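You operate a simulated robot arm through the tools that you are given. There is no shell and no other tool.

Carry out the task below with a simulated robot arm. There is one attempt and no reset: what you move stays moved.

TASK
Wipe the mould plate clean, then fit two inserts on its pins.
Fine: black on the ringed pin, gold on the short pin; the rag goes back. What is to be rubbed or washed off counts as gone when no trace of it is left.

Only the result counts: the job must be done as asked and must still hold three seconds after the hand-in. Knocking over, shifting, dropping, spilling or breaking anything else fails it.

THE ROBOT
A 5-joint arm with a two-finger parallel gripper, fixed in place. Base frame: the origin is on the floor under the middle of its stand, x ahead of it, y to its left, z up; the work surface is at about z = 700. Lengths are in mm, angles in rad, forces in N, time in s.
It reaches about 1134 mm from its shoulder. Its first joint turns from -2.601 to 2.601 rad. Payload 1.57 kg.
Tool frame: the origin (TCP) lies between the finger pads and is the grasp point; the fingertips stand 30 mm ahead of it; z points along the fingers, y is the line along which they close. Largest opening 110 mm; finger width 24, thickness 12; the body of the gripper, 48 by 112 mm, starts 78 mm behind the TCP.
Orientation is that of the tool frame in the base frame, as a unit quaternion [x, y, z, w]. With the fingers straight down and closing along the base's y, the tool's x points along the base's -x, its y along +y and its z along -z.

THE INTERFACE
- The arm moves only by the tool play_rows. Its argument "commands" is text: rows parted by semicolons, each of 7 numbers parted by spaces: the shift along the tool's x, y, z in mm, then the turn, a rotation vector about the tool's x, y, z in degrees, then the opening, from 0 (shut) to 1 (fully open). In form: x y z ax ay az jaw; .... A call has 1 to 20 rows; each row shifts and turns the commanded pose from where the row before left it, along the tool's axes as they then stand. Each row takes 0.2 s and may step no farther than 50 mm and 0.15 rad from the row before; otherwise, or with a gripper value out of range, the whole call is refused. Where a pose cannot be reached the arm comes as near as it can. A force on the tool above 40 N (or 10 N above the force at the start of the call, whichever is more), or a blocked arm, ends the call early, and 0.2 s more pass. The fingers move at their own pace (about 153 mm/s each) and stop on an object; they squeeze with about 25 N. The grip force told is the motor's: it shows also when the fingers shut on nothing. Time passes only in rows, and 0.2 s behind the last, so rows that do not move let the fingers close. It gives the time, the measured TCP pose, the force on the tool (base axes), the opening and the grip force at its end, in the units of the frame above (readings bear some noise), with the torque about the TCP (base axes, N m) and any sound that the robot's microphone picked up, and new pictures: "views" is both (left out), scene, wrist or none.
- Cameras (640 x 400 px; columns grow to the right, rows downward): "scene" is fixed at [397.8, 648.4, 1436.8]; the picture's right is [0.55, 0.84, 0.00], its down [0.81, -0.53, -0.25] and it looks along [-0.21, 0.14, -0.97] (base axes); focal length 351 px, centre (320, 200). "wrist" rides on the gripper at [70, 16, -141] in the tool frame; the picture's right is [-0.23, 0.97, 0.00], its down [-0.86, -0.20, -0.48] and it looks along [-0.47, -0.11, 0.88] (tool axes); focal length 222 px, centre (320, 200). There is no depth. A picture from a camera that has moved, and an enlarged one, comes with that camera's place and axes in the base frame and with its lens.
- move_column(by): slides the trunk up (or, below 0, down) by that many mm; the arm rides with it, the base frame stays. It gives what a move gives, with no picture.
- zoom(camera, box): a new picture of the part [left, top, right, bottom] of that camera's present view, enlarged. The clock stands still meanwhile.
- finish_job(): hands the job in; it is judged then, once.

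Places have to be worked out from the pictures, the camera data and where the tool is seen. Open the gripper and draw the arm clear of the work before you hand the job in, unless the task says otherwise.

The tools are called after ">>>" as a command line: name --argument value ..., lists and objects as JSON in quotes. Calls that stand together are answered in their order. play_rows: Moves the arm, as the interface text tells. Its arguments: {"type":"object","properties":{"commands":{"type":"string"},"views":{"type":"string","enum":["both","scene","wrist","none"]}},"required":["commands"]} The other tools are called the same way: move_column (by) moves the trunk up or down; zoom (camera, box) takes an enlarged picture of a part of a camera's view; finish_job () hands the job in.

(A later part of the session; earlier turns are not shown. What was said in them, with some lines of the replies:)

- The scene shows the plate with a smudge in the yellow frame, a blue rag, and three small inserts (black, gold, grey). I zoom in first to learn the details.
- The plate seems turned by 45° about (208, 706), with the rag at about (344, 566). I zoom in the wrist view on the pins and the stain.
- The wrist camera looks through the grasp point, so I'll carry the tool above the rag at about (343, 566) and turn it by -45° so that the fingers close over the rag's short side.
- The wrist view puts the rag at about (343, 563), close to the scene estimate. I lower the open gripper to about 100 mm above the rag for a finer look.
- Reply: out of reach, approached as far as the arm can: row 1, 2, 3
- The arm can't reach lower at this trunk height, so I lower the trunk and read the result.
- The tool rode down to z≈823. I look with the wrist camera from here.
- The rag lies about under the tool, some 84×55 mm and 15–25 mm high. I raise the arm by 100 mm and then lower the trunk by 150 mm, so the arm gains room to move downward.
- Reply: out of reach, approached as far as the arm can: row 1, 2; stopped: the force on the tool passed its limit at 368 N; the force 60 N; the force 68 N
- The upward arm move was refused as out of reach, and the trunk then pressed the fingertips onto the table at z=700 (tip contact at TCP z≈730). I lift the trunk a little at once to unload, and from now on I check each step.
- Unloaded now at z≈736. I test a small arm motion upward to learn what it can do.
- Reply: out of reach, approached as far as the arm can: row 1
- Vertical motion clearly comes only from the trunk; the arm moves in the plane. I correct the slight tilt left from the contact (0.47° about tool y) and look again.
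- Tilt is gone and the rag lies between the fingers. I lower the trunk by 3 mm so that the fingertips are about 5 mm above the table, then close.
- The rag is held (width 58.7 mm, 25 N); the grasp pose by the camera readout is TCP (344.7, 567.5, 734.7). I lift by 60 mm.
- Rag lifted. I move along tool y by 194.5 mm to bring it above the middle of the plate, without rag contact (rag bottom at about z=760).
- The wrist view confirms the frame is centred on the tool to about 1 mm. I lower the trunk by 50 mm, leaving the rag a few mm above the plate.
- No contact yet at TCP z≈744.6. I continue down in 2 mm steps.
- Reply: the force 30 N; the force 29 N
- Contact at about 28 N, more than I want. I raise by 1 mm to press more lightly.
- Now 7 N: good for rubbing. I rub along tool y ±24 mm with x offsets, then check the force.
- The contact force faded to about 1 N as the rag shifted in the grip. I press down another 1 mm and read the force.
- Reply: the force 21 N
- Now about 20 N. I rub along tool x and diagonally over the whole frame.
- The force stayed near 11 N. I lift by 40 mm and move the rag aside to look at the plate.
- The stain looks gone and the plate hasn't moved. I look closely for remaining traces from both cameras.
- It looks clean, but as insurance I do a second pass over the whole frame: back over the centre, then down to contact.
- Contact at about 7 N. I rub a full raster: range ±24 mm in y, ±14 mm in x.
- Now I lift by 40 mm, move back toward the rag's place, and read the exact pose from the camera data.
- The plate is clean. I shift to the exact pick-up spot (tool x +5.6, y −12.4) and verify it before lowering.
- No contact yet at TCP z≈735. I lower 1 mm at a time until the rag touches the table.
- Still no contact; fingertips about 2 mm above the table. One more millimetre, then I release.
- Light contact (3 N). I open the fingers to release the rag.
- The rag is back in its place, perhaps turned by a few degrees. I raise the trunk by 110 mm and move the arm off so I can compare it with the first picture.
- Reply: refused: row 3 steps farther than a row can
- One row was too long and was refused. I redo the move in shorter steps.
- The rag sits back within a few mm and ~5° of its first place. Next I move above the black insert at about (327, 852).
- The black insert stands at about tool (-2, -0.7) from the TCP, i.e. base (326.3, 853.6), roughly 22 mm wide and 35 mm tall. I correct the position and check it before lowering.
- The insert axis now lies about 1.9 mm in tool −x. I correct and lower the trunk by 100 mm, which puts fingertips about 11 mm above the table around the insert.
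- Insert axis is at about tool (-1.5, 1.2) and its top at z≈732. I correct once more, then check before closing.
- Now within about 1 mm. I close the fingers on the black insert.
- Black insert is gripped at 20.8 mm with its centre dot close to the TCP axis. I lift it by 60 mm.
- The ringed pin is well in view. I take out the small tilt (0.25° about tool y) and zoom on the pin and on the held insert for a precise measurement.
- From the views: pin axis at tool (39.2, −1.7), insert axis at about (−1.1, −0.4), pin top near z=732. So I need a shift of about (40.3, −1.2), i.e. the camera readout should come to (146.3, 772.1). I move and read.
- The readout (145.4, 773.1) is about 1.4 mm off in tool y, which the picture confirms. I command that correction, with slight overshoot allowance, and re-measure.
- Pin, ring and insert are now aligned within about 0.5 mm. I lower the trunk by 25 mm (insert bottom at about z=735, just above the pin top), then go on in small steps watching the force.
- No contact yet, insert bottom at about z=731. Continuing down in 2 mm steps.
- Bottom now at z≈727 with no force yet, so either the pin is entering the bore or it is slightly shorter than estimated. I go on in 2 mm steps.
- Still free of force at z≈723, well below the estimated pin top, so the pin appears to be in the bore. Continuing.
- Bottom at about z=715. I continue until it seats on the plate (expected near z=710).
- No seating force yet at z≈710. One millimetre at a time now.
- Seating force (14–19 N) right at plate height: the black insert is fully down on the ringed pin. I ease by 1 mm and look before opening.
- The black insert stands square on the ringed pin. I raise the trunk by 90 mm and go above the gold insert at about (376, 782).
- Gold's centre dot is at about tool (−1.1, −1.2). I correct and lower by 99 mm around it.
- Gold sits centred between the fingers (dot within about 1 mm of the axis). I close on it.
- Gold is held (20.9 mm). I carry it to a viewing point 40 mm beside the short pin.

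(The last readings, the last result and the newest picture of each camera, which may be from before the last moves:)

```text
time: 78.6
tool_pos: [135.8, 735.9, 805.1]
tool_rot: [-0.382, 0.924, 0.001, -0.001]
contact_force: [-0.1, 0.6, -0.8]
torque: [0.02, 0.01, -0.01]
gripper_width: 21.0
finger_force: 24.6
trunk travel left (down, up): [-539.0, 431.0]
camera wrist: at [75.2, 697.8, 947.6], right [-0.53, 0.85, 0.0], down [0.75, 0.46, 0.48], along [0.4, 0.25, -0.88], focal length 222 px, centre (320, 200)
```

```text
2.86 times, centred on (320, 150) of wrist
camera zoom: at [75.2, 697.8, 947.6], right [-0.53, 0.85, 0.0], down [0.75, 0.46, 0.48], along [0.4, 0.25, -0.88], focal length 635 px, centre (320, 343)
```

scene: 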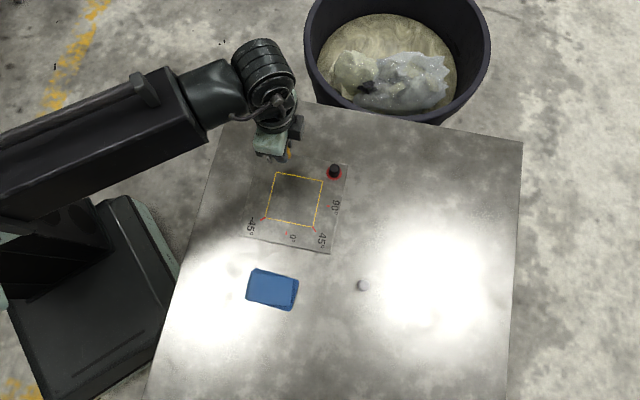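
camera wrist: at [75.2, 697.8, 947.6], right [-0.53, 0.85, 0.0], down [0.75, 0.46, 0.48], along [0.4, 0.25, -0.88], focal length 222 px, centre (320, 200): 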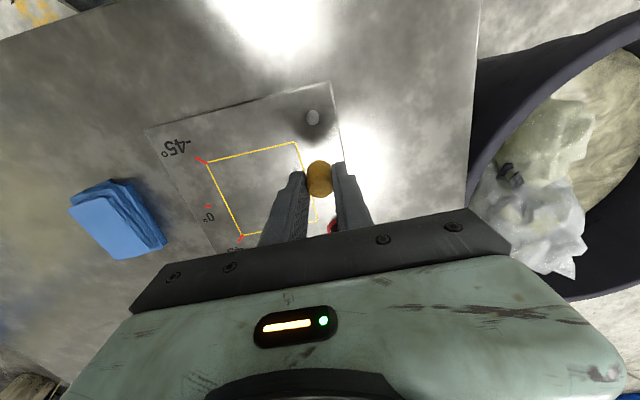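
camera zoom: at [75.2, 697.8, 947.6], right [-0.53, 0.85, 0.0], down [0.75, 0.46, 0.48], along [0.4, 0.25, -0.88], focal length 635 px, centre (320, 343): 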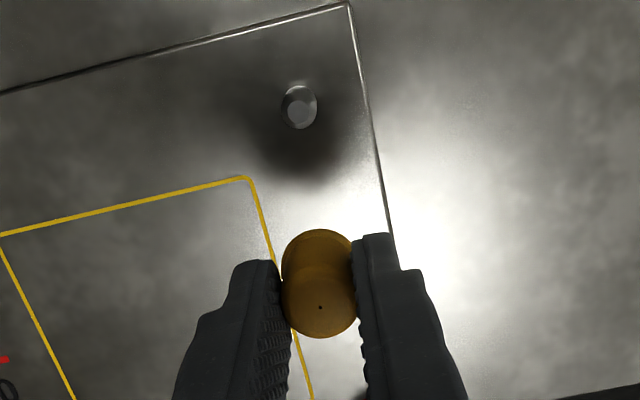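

The short pin is in view. I zoom on the pin and on the held insert for a precise measurement.

>>> zoom --camera "wrist" --box '[285, 90, 345, 150]'

>>> zoom --camera "wrist" --box '[290, 150, 350, 210]'

```text
6.67 times, centred on (315, 120) of wrist
camera zoom: at [75.2, 697.8, 947.6], right [-0.53, 0.85, 0.0], down [0.75, 0.46, 0.48], along [0.4, 0.25, -0.88], focal length 1481 px, centre (353, 733)
```

zoom: 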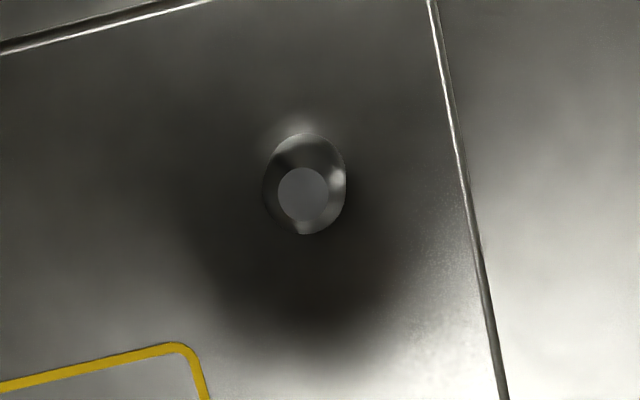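

```text
6.67 times, centred on (320, 180) of wrist
camera zoom: at [75.2, 697.8, 947.6], right [-0.53, 0.85, 0.0], down [0.75, 0.46, 0.48], along [0.4, 0.25, -0.88], focal length 1481 px, centre (320, 333)
```

zoom: 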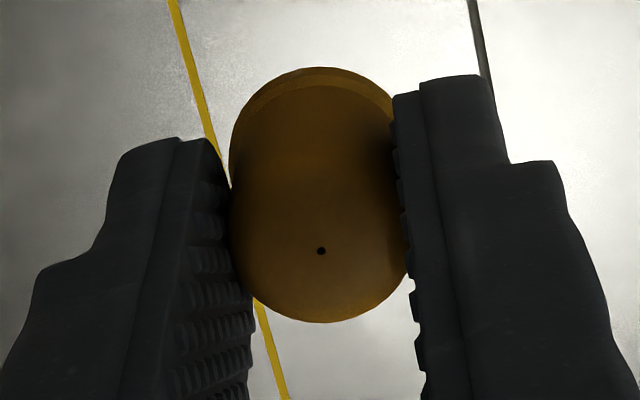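

Pin axis at about tool (39.7, 1.5), insert axis at (0.0, −0.4) in the same camera model; so the shift is about (39.7, +1.95) and the camera readout target is (45.7, 671.1). I move and check.

>>> play_rows --commands "20 1 0 0 0 0 0.1; 19.7 0.95 0 0 0 0 0.1; 0 0 0 0 0 0 0.1; 0 0 0 0 0 0 0.1" --views "both"

>>> zoom --camera "wrist" --box '[290, 130, 350, 200]'

>>> zoom --camera "scene" --box '[230, 130, 310, 190]'

```text
time: 79.6
tool_pos: [108.3, 710.5, 805.1]
tool_rot: [-0.383, 0.924, 0.001, 0.0]
contact_force: [-0.3, -0.8, 0.6]
torque: [-0.01, -0.03, 0.01]
gripper_width: 21.0
finger_force: 25.0
trunk travel left (down, up): [-539.0, 431.0]
camera wrist: at [47.0, 671.5, 947.6], right [-0.53, 0.85, 0.0], down [0.75, 0.46, 0.48], along [0.4, 0.25, -0.88], focal length 222 px, centre (320, 200)
```

scene: 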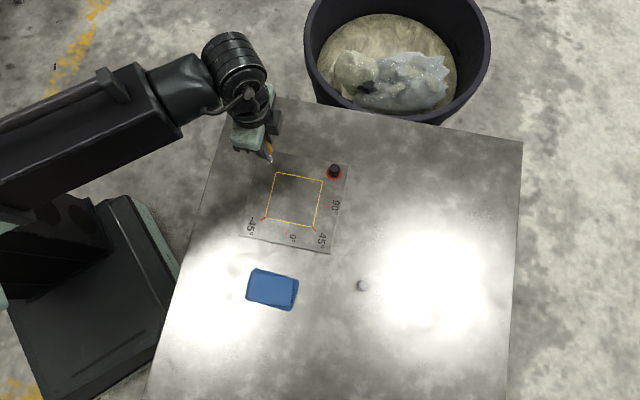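
wrist: 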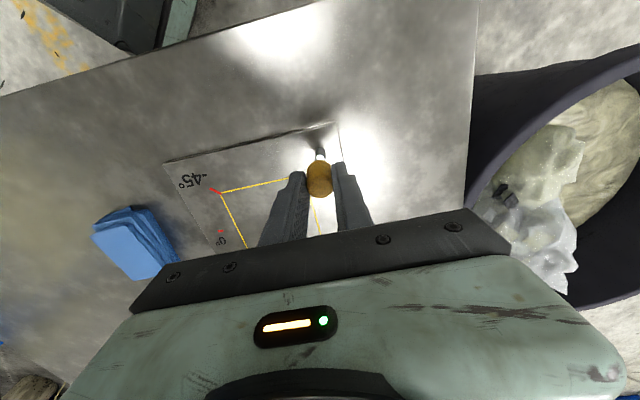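

```text
5.71 times, centred on (320, 165) of wrist
camera zoom: at [47.0, 671.5, 947.6], right [-0.53, 0.85, 0.0], down [0.75, 0.46, 0.48], along [0.4, 0.25, -0.88], focal length 1269 px, centre (320, 400)
```

zoom: 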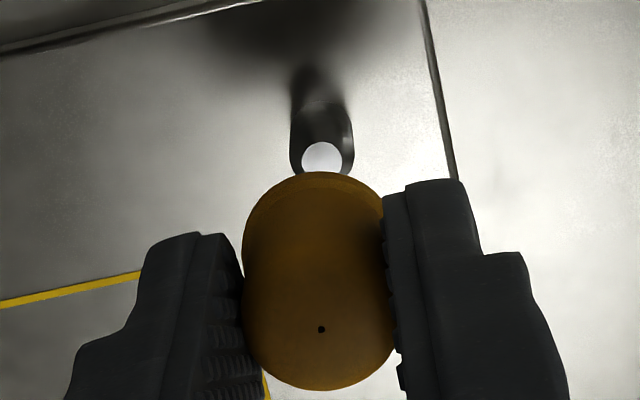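

```text
6.67 times, centred on (270, 160) of scene
camera zoom: at [397.8, 648.4, 1436.8], right [0.55, 0.84, 0.0], down [0.81, -0.53, -0.25], along [-0.21, 0.14, -0.97], focal length 2338 px, centre (653, 467)
```

zoom: 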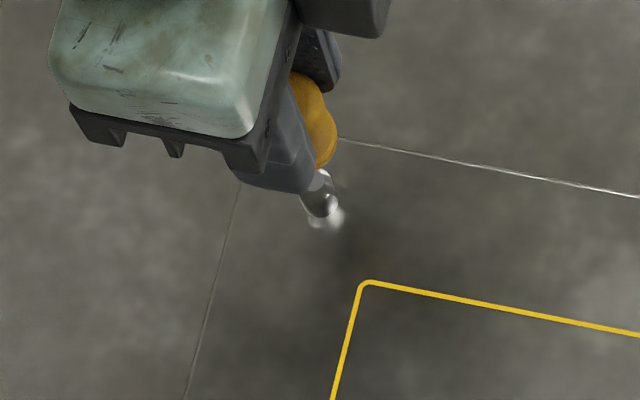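

The short pin's top is at about z=726; the remaining offset is about (0.6, 0.5) mm. I make that fine correction and re-check.

>>> play_rows --commands "0.7 0.5 0 0 0 0 0.1; 0 0 0 0 0 0 0.1; 0 0 0 0 0 0 0.1" --views "wrist"

>>> zoom --camera "wrist" --box '[290, 130, 350, 200]'

```text
time: 80.4
tool_pos: [106.9, 709.2, 806.0]
tool_rot: [-0.382, 0.924, 0.001, 0.0]
contact_force: [-0.2, 0.4, 0.6]
torque: [0.0, -0.01, 0.02]
gripper_width: 20.9
finger_force: 24.9
trunk travel left (down, up): [-539.0, 431.0]
camera wrist: at [46.0, 670.9, 947.6], right [-0.53, 0.85, 0.0], down [0.75, 0.46, 0.48], along [0.4, 0.25, -0.88], focal length 222 px, centre (320, 200)
```

wrist: 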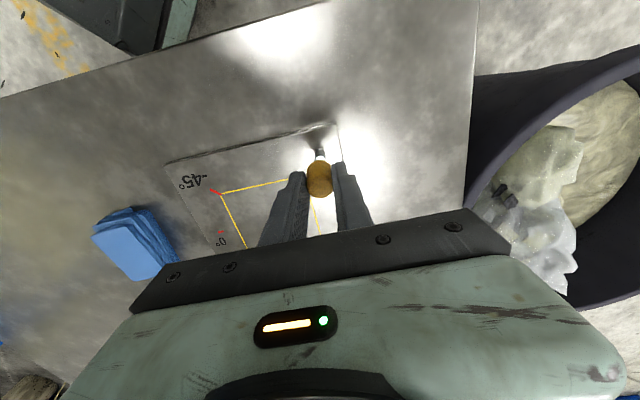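

```text
5.71 times, centred on (320, 165) of wrist
camera zoom: at [46.0, 670.9, 947.6], right [-0.53, 0.85, 0.0], down [0.75, 0.46, 0.48], along [0.4, 0.25, -0.88], focal length 1269 px, centre (320, 400)
```

zoom: 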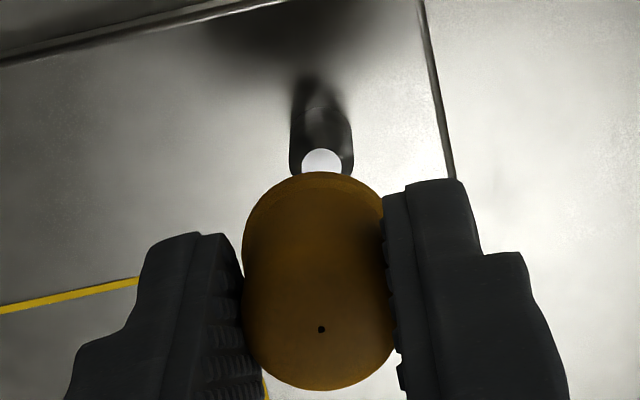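

Alignment is now within about 0.5 mm. I lower by 31 mm to just above the pin and then in small steps.

>>> move_column --by -31

>>> move_column --by -2

>>> move_column --by -2

```text
time: 81.1
tool_pos: [106.7, 708.1, 774.7]
tool_rot: [-0.383, 0.924, 0.001, 0.0]
contact_force: [-0.3, -0.1, 0.1]
torque: [-0.01, 0.0, 0.02]
gripper_width: 21.1
finger_force: 25.1
trunk travel left (down, up): [-508.0, 462.0]
```

```text
time: 81.6
tool_pos: [106.4, 710.3, 771.0]
tool_rot: [-0.382, 0.924, 0.001, 0.001]
contact_force: [0.7, 0.5, -0.2]
torque: [-0.02, -0.02, 0.01]
gripper_width: 21.0
finger_force: 25.2
trunk travel left (down, up): [-506.0, 464.0]
```

```text
time: 82.2
tool_pos: [107.3, 709.3, 770.6]
tool_rot: [-0.383, 0.924, 0.002, 0.0]
contact_force: [0.6, 0.4, -0.2]
torque: [-0.01, 0.01, -0.02]
gripper_width: 20.8
finger_force: 25.0
trunk travel left (down, up): [-504.0, 466.0]
```

Insert bottom at about z=730. A quick look before the pin meets the bore.

>>> play_rows --commands "0 0 0 0 0 0 0.1" --views "wrist"

>>> zoom --camera "wrist" --box '[290, 130, 350, 200]'

>>> zoom --camera "scene" --box '[230, 130, 310, 190]'

```text
time: 82.6
tool_pos: [107.3, 709.0, 770.7]
tool_rot: [-0.382, 0.924, 0.0, 0.0]
contact_force: [0.6, 0.6, 0.1]
torque: [0.01, 0.0, 0.02]
gripper_width: 20.8
finger_force: 24.7
trunk travel left (down, up): [-504.0, 466.0]
camera wrist: at [46.0, 670.9, 912.6], right [-0.53, 0.85, 0.0], down [0.75, 0.46, 0.48], along [0.4, 0.25, -0.88], focal length 222 px, centre (320, 200)
```

wrist: 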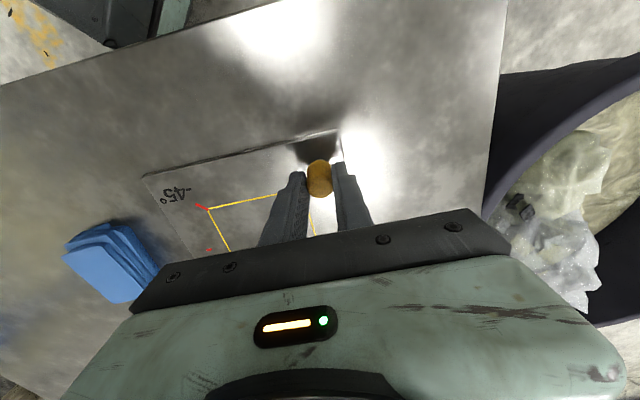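

```text
5.71 times, centred on (320, 165) of wrist
camera zoom: at [46.0, 670.9, 912.6], right [-0.53, 0.85, 0.0], down [0.75, 0.46, 0.48], along [0.4, 0.25, -0.88], focal length 1269 px, centre (320, 400)
```

zoom: 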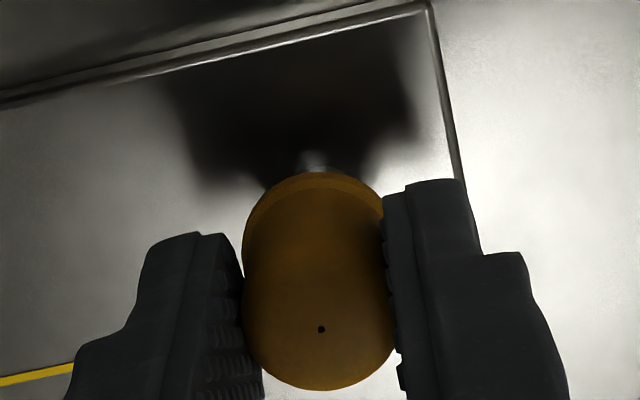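

```text
6.67 times, centred on (270, 160) of scene
camera zoom: at [397.8, 648.4, 1436.8], right [0.55, 0.84, 0.0], down [0.81, -0.53, -0.25], along [-0.21, 0.14, -0.97], focal length 2338 px, centre (653, 467)
```

zoom: 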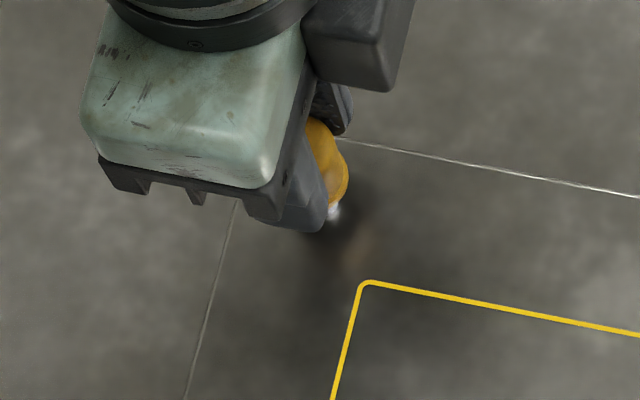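

The insert covers the pin symmetrically. I continue down in 2 mm steps.

>>> move_column --by -2

>>> move_column --by -2

>>> move_column --by -2

```text
time: 83.1
tool_pos: [107.8, 709.2, 768.5]
tool_rot: [-0.383, 0.924, 0.001, 0.0]
contact_force: [0.3, 0.5, 0.6]
torque: [-0.03, -0.03, 0.0]
gripper_width: 20.7
finger_force: 24.9
trunk travel left (down, up): [-502.0, 468.0]
```

```text
time: 83.6
tool_pos: [106.7, 710.7, 766.0]
tool_rot: [-0.383, 0.924, 0.001, 0.0]
contact_force: [-0.7, -0.6, 0.3]
torque: [0.01, 0.01, 0.01]
gripper_width: 21.1
finger_force: 24.7
trunk travel left (down, up): [-500.0, 470.0]
```

```text
time: 84.1
tool_pos: [107.6, 710.1, 764.8]
tool_rot: [-0.382, 0.924, 0.0, 0.0]
contact_force: [0.2, -0.1, 0.9]
torque: [0.02, -0.03, -0.05]
gripper_width: 20.7
finger_force: 25.4
trunk travel left (down, up): [-498.0, 472.0]
```

Bottom at about z=724, no force. Continuing gently.

>>> move_column --by -2

>>> move_column --by -2

>>> move_column --by -2

```text
time: 84.6
tool_pos: [106.5, 709.3, 761.9]
tool_rot: [-0.382, 0.924, 0.001, -0.001]
contact_force: [-0.1, 0.4, 0.5]
torque: [0.01, -0.02, 0.01]
gripper_width: 21.0
finger_force: 25.4
trunk travel left (down, up): [-496.0, 474.0]
```

```text
time: 85.2
tool_pos: [107.3, 708.6, 760.7]
tool_rot: [-0.382, 0.924, 0.0, 0.0]
contact_force: [0.2, -0.7, 0.3]
torque: [0.0, 0.01, -0.03]
gripper_width: 20.9
finger_force: 24.8
trunk travel left (down, up): [-494.0, 476.0]
```

```text
time: 85.7
tool_pos: [106.5, 710.1, 759.2]
tool_rot: [-0.383, 0.924, 0.002, 0.0]
contact_force: [0.9, 0.8, 0.4]
torque: [-0.01, 0.02, -0.01]
gripper_width: 21.0
finger_force: 25.1
trunk travel left (down, up): [-492.0, 478.0]
```

Bottom at about z=718, below the pin top without force, so the pin is in the bore. I continue to the plate.

>>> move_column --by -3

>>> move_column --by -2

>>> move_column --by -2

>>> move_column --by -1

```text
time: 86.2
tool_pos: [107.8, 708.8, 757.5]
tool_rot: [-0.383, 0.924, 0.001, 0.0]
contact_force: [0.2, 0.8, -0.2]
torque: [-0.03, 0.01, 0.03]
gripper_width: 21.0
finger_force: 25.4
trunk travel left (down, up): [-489.0, 481.0]
```

```text
time: 86.7
tool_pos: [107.9, 709.2, 752.8]
tool_rot: [-0.383, 0.924, 0.001, 0.0]
contact_force: [-0.1, -0.1, -0.5]
torque: [-0.01, 0.03, 0.0]
gripper_width: 21.0
finger_force: 24.5
trunk travel left (down, up): [-487.0, 483.0]
```

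```text
time: 87.2
tool_pos: [108.1, 709.7, 751.5]
tool_rot: [-0.382, 0.924, 0.001, 0.0]
contact_force: [0.1, 0.8, 2.8]
torque: [0.0, 0.01, -0.04]
gripper_width: 21.0
finger_force: 25.3
trunk travel left (down, up): [-485.0, 485.0]
```

```text
time: 87.8
tool_pos: [108.3, 708.7, 751.0]
tool_rot: [-0.383, 0.924, 0.001, 0.0]
contact_force: [-0.9, 4.3, 10.8]
torque: [0.21, -0.09, 0.0]
gripper_width: 20.7
finger_force: 25.5
trunk travel left (down, up): [-484.0, 486.0]
```

Seating contact at plate height (11 N). One more millimetre to make sure it is fully down, then ease off and release.

>>> move_column --by -1

>>> move_column --by 1

>>> play_rows --commands "0 0 0 0 0 0 0.25; 0 0 0 0 0 0 0.35; 0 0 0 0 0 0 0.5; 0 0 0 0 0 0 0.5" --views "both"

>>> zoom --camera "wrist" --box '[280, 130, 360, 210]'

```text
time: 88.3
tool_pos: [107.3, 709.2, 750.3]
tool_rot: [-0.383, 0.924, 0.001, 0.0]
contact_force: [-2.0, 8.3, 18.9]
torque: [0.28, 0.02, 0.01]
gripper_width: 21.0
finger_force: 24.9
trunk travel left (down, up): [-483.0, 487.0]
```

```text
time: 88.8
tool_pos: [107.8, 709.0, 750.4]
tool_rot: [-0.383, 0.924, 0.001, -0.001]
contact_force: [-2.2, 4.7, 2.3]
torque: [0.19, -0.01, 0.0]
gripper_width: 20.8
finger_force: 25.0
trunk travel left (down, up): [-484.0, 486.0]
```

```text
time: 89.8
tool_pos: [107.2, 708.7, 750.8]
tool_rot: [-0.383, 0.924, 0.001, -0.001]
contact_force: [-0.2, 0.4, 0.5]
torque: [0.0, 0.05, 0.0]
gripper_width: 55.2
finger_force: 0.1
trunk travel left (down, up): [-484.0, 486.0]
camera wrist: at [46.0, 670.9, 892.6], right [-0.53, 0.85, 0.0], down [0.75, 0.46, 0.48], along [0.4, 0.25, -0.88], focal length 222 px, centre (320, 200)
```

scene: 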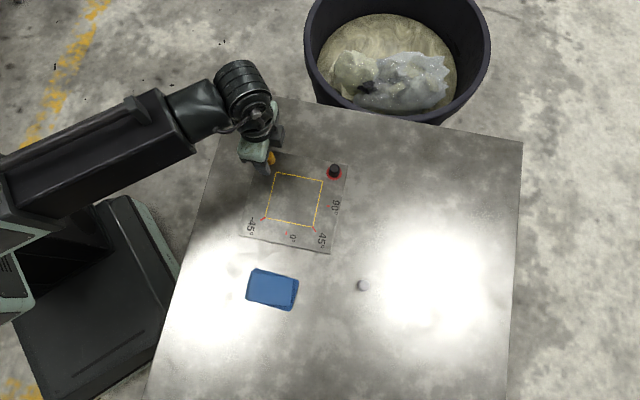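
wrist: 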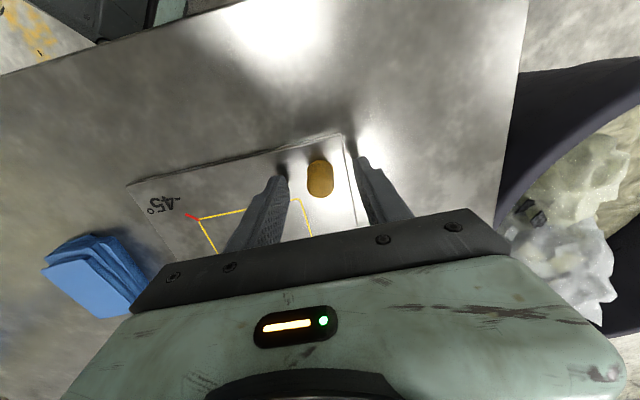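

```text
5.00 times, centred on (320, 170) of wrist
camera zoom: at [46.0, 670.9, 892.6], right [-0.53, 0.85, 0.0], down [0.75, 0.46, 0.48], along [0.4, 0.25, -0.88], focal length 1111 px, centre (320, 350)
```

zoom: 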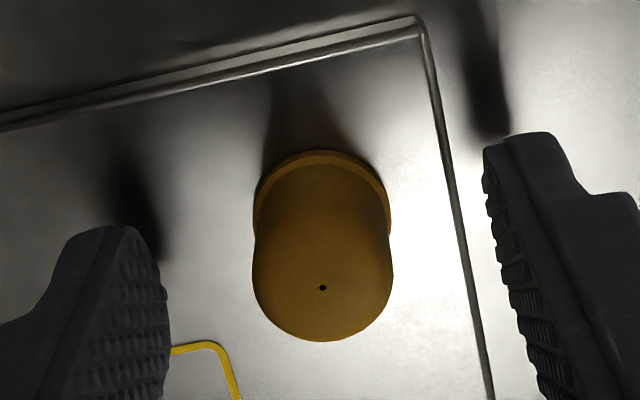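

Gold stands flat on the short pin. I raise the trunk by 130 mm and draw the arm clear toward the near side to inspect everything from the scene camera.

>>> move_column --by 130

>>> play_rows --commands "20 -40 0 0 0 0 0.5; 20 -40 0 0 0 0 0.5; 20 -40 0 0 0 0 0.5; 20 -20 0 0 0 0 0.5; 0 0 0 0 0 0 0.5; 0 0 0 0 0 0 0.5" --views "both"

>>> zoom --camera "scene" --box '[240, 145, 350, 255]'

>>> zoom --camera "scene" --box '[260, 145, 350, 185]'

```text
time: 91.3
tool_pos: [108.1, 708.8, 880.5]
tool_rot: [-0.383, 0.924, 0.001, -0.001]
contact_force: [0.5, 0.6, -0.2]
torque: [0.03, 0.0, -0.01]
gripper_width: 55.0
finger_force: 0.1
trunk travel left (down, up): [-614.0, 356.0]
```

```text
time: 92.8
tool_pos: [149.3, 553.1, 881.0]
tool_rot: [-0.382, 0.924, 0.001, -0.001]
contact_force: [0.2, 0.8, 0.1]
torque: [0.0, 0.02, 0.02]
gripper_width: 55.3
finger_force: 0.1
trunk travel left (down, up): [-614.0, 356.0]
camera wrist: at [87.4, 515.3, 1022.6], right [-0.53, 0.85, 0.0], down [0.75, 0.46, 0.48], along [0.4, 0.25, -0.88], focal length 222 px, centre (320, 200)
```

scene: 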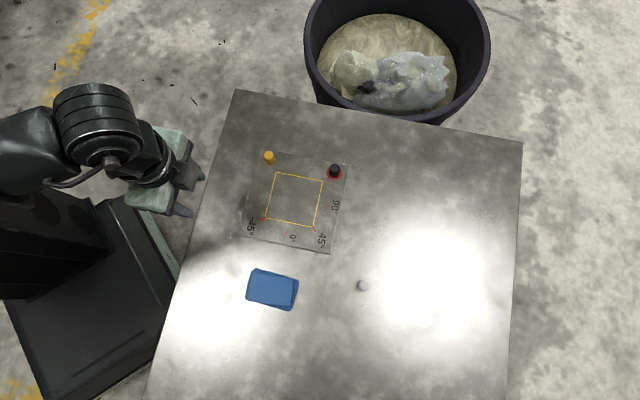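
wrist: 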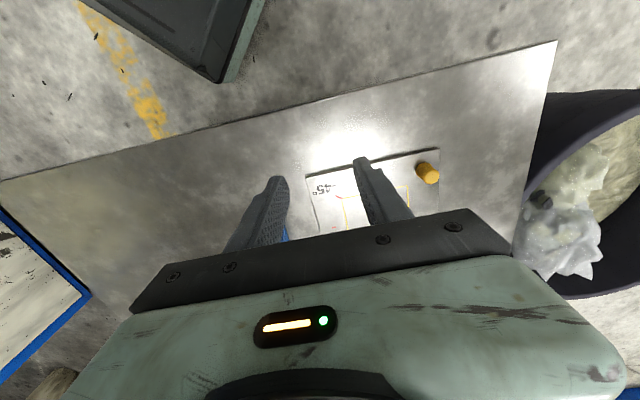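

```text
3.64 times, centred on (295, 200) of scene
camera zoom: at [397.8, 648.4, 1436.8], right [0.55, 0.84, 0.0], down [0.81, -0.53, -0.25], along [-0.21, 0.14, -0.97], focal length 1275 px, centre (411, 200)
```

zoom: 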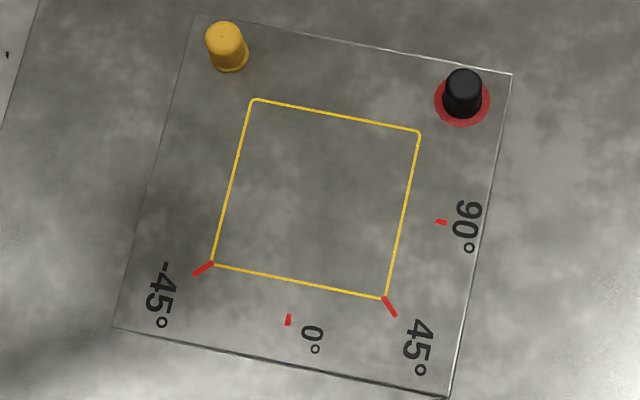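

```text
7.11 times, centred on (305, 165) of scene
camera zoom: at [397.8, 648.4, 1436.8], right [0.55, 0.84, 0.0], down [0.81, -0.53, -0.25], along [-0.21, 0.14, -0.97], focal length 2494 px, centre (427, 449)
```

zoom: 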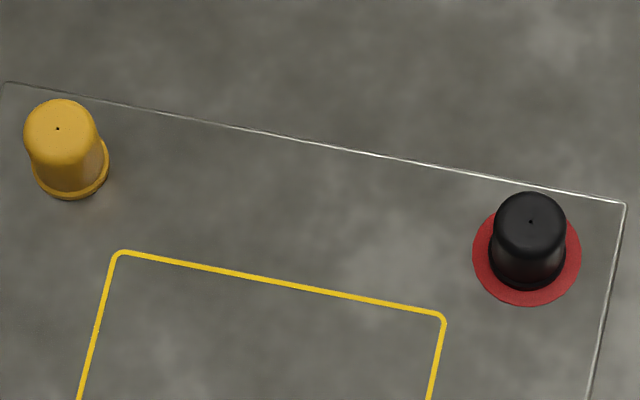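

Both inserts sit upright on their pins, the plate and grey insert are unmoved. A last close check of the cleaned area, the rag and the grey insert.

>>> zoom --camera "scene" --box '[262, 168, 328, 230]'

>>> zoom --camera "scene" --box '[220, 240, 320, 330]'

>>> zoom --camera "scene" --box '[340, 190, 400, 300]'

```text
6.45 times, centred on (295, 199) of scene
camera zoom: at [397.8, 648.4, 1436.8], right [0.55, 0.84, 0.0], down [0.81, -0.53, -0.25], along [-0.21, 0.14, -0.97], focal length 2263 px, centre (481, 206)
```

zoom: 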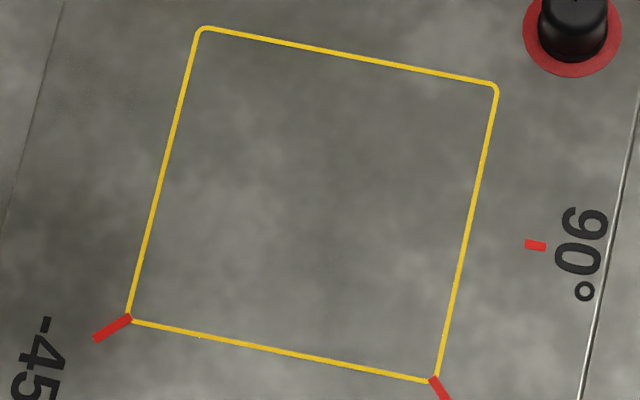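

```text
4.44 times, centred on (270, 285) of scene
camera zoom: at [397.8, 648.4, 1436.8], right [0.55, 0.84, 0.0], down [0.81, -0.53, -0.25], along [-0.21, 0.14, -0.97], focal length 1559 px, centre (542, -178)
```

zoom: 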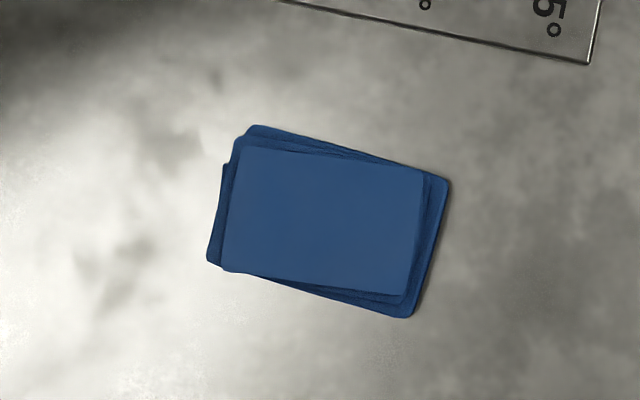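

```text
3.64 times, centred on (370, 245) of scene
camera zoom: at [397.8, 648.4, 1436.8], right [0.55, 0.84, 0.0], down [0.81, -0.53, -0.25], along [-0.21, 0.14, -0.97], focal length 1275 px, centre (138, 36)
```

zoom: 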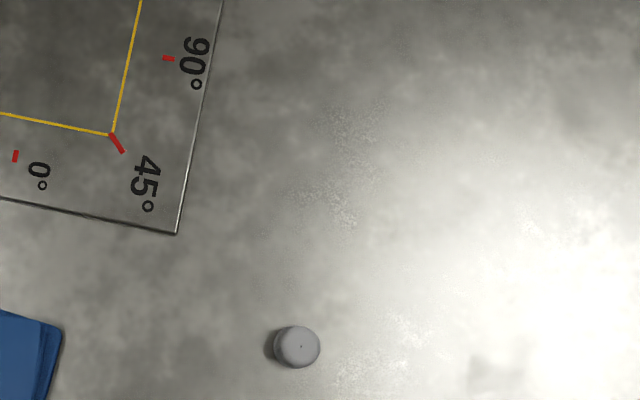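

Everything looks right. To be sure that no faint trace remains, I take a close look at the cleaned area with the wrist camera from above.

>>> play_rows --commands "-44.3 9.9 0 0 0 0 0.5; -44.3 9.9 0 0 0 0 0.5; -44.3 9.9 0 0 0 0 0.5; -44.3 9.9 0 0 0 0 0.5; -44.3 9.9 0 0 0 0 0.5; 0 0 0 0 0 0 0.5; 0 0 0 0 0 0 0.5" --views "wrist"

>>> zoom --camera "wrist" --box '[240, 10, 400, 150]'

```text
time: 94.3
tool_pos: [272.2, 744.8, 880.9]
tool_rot: [-0.383, 0.924, 0.001, 0.0]
contact_force: [0.3, 0.4, -0.2]
torque: [0.02, 0.0, 0.0]
gripper_width: 55.0
finger_force: 0.1
trunk travel left (down, up): [-614.0, 356.0]
camera wrist: at [210.9, 707.0, 1022.7], right [-0.53, 0.85, 0.0], down [0.75, 0.46, 0.48], along [0.4, 0.25, -0.88], focal length 222 px, centre (320, 200)
```

wrist: 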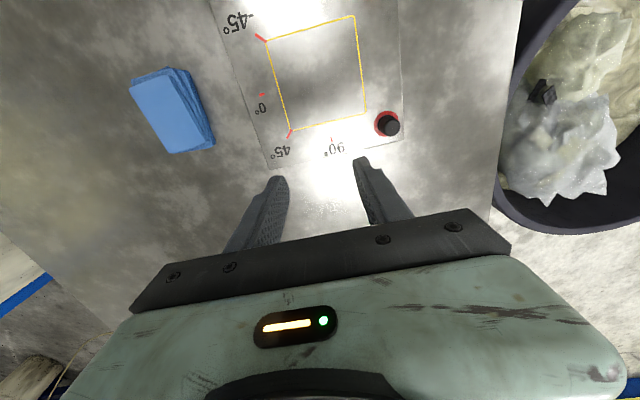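

```text
2.86 times, centred on (320, 80) of wrist
camera zoom: at [210.9, 707.0, 1022.7], right [-0.53, 0.85, 0.0], down [0.75, 0.46, 0.48], along [0.4, 0.25, -0.88], focal length 635 px, centre (320, 543)
```

zoom: 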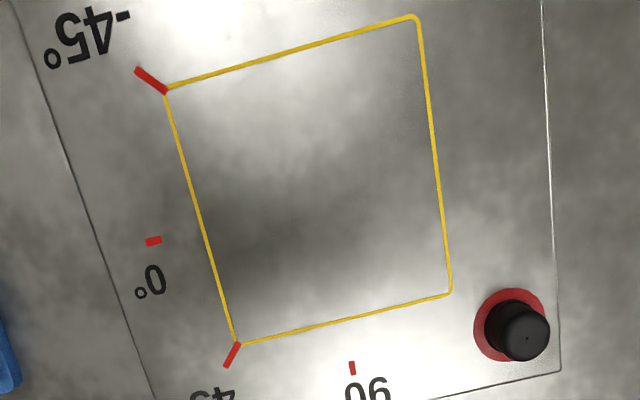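

The area is clean (the grey band is only the arm's shadow). I withdraw the arm to the side with the gripper open and then hand in.

>>> play_rows --commands "44.3 -9.9 0 0 0 0 0.7; 44.3 -9.9 0 0 0 0 1; 44.3 -9.9 0 0 0 0 1; 44.3 -9.9 0 0 0 0 1; 44.3 -9.9 0 0 0 0 1; 0 0 0 0 0 0 1; 0 0 0 0 0 0 1" --views "scene"

```text
time: 96.0
tool_pos: [147.9, 552.6, 879.9]
tool_rot: [-0.383, 0.924, 0.001, -0.001]
contact_force: [0.6, -0.1, 0.2]
torque: [-0.01, -0.02, -0.02]
gripper_width: 110.3
finger_force: 0.0
trunk travel left (down, up): [-614.0, 356.0]
```

scene: 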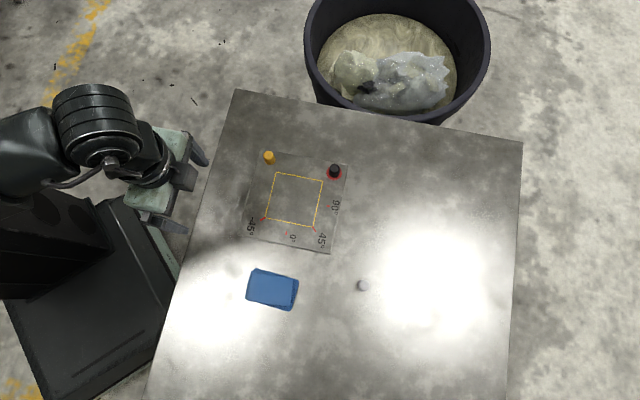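

The plate is clean, black is on the ringed pin and gold on the short pin. The rag is back in its place, the grey insert hasn't moved, and the arm is clear with the gripper open. I hand the job in.

>>> finish_job

```text
The job is handed in.
```

The job is handed in. In the last pictures the mould plate showed no trace of the stain. The black insert sat fully down on the ringed pin and the gold one fully down on the short pin.

- **Rag:** it is back within a few millimetres of where it lay, but turned by about 5°. I left that as it was.
- **Hard contact:** early on, before I gripped the rag, I lowered the trunk too far and pressed the open fingertips onto the bare table. The force peaked at 368 N before the stop. I lifted off at once, and nothing looked shifted or damaged afterwards.
- **Everything else:** the plate and the grey insert did not move. I drew the arm clear with the gripper open before handing in.
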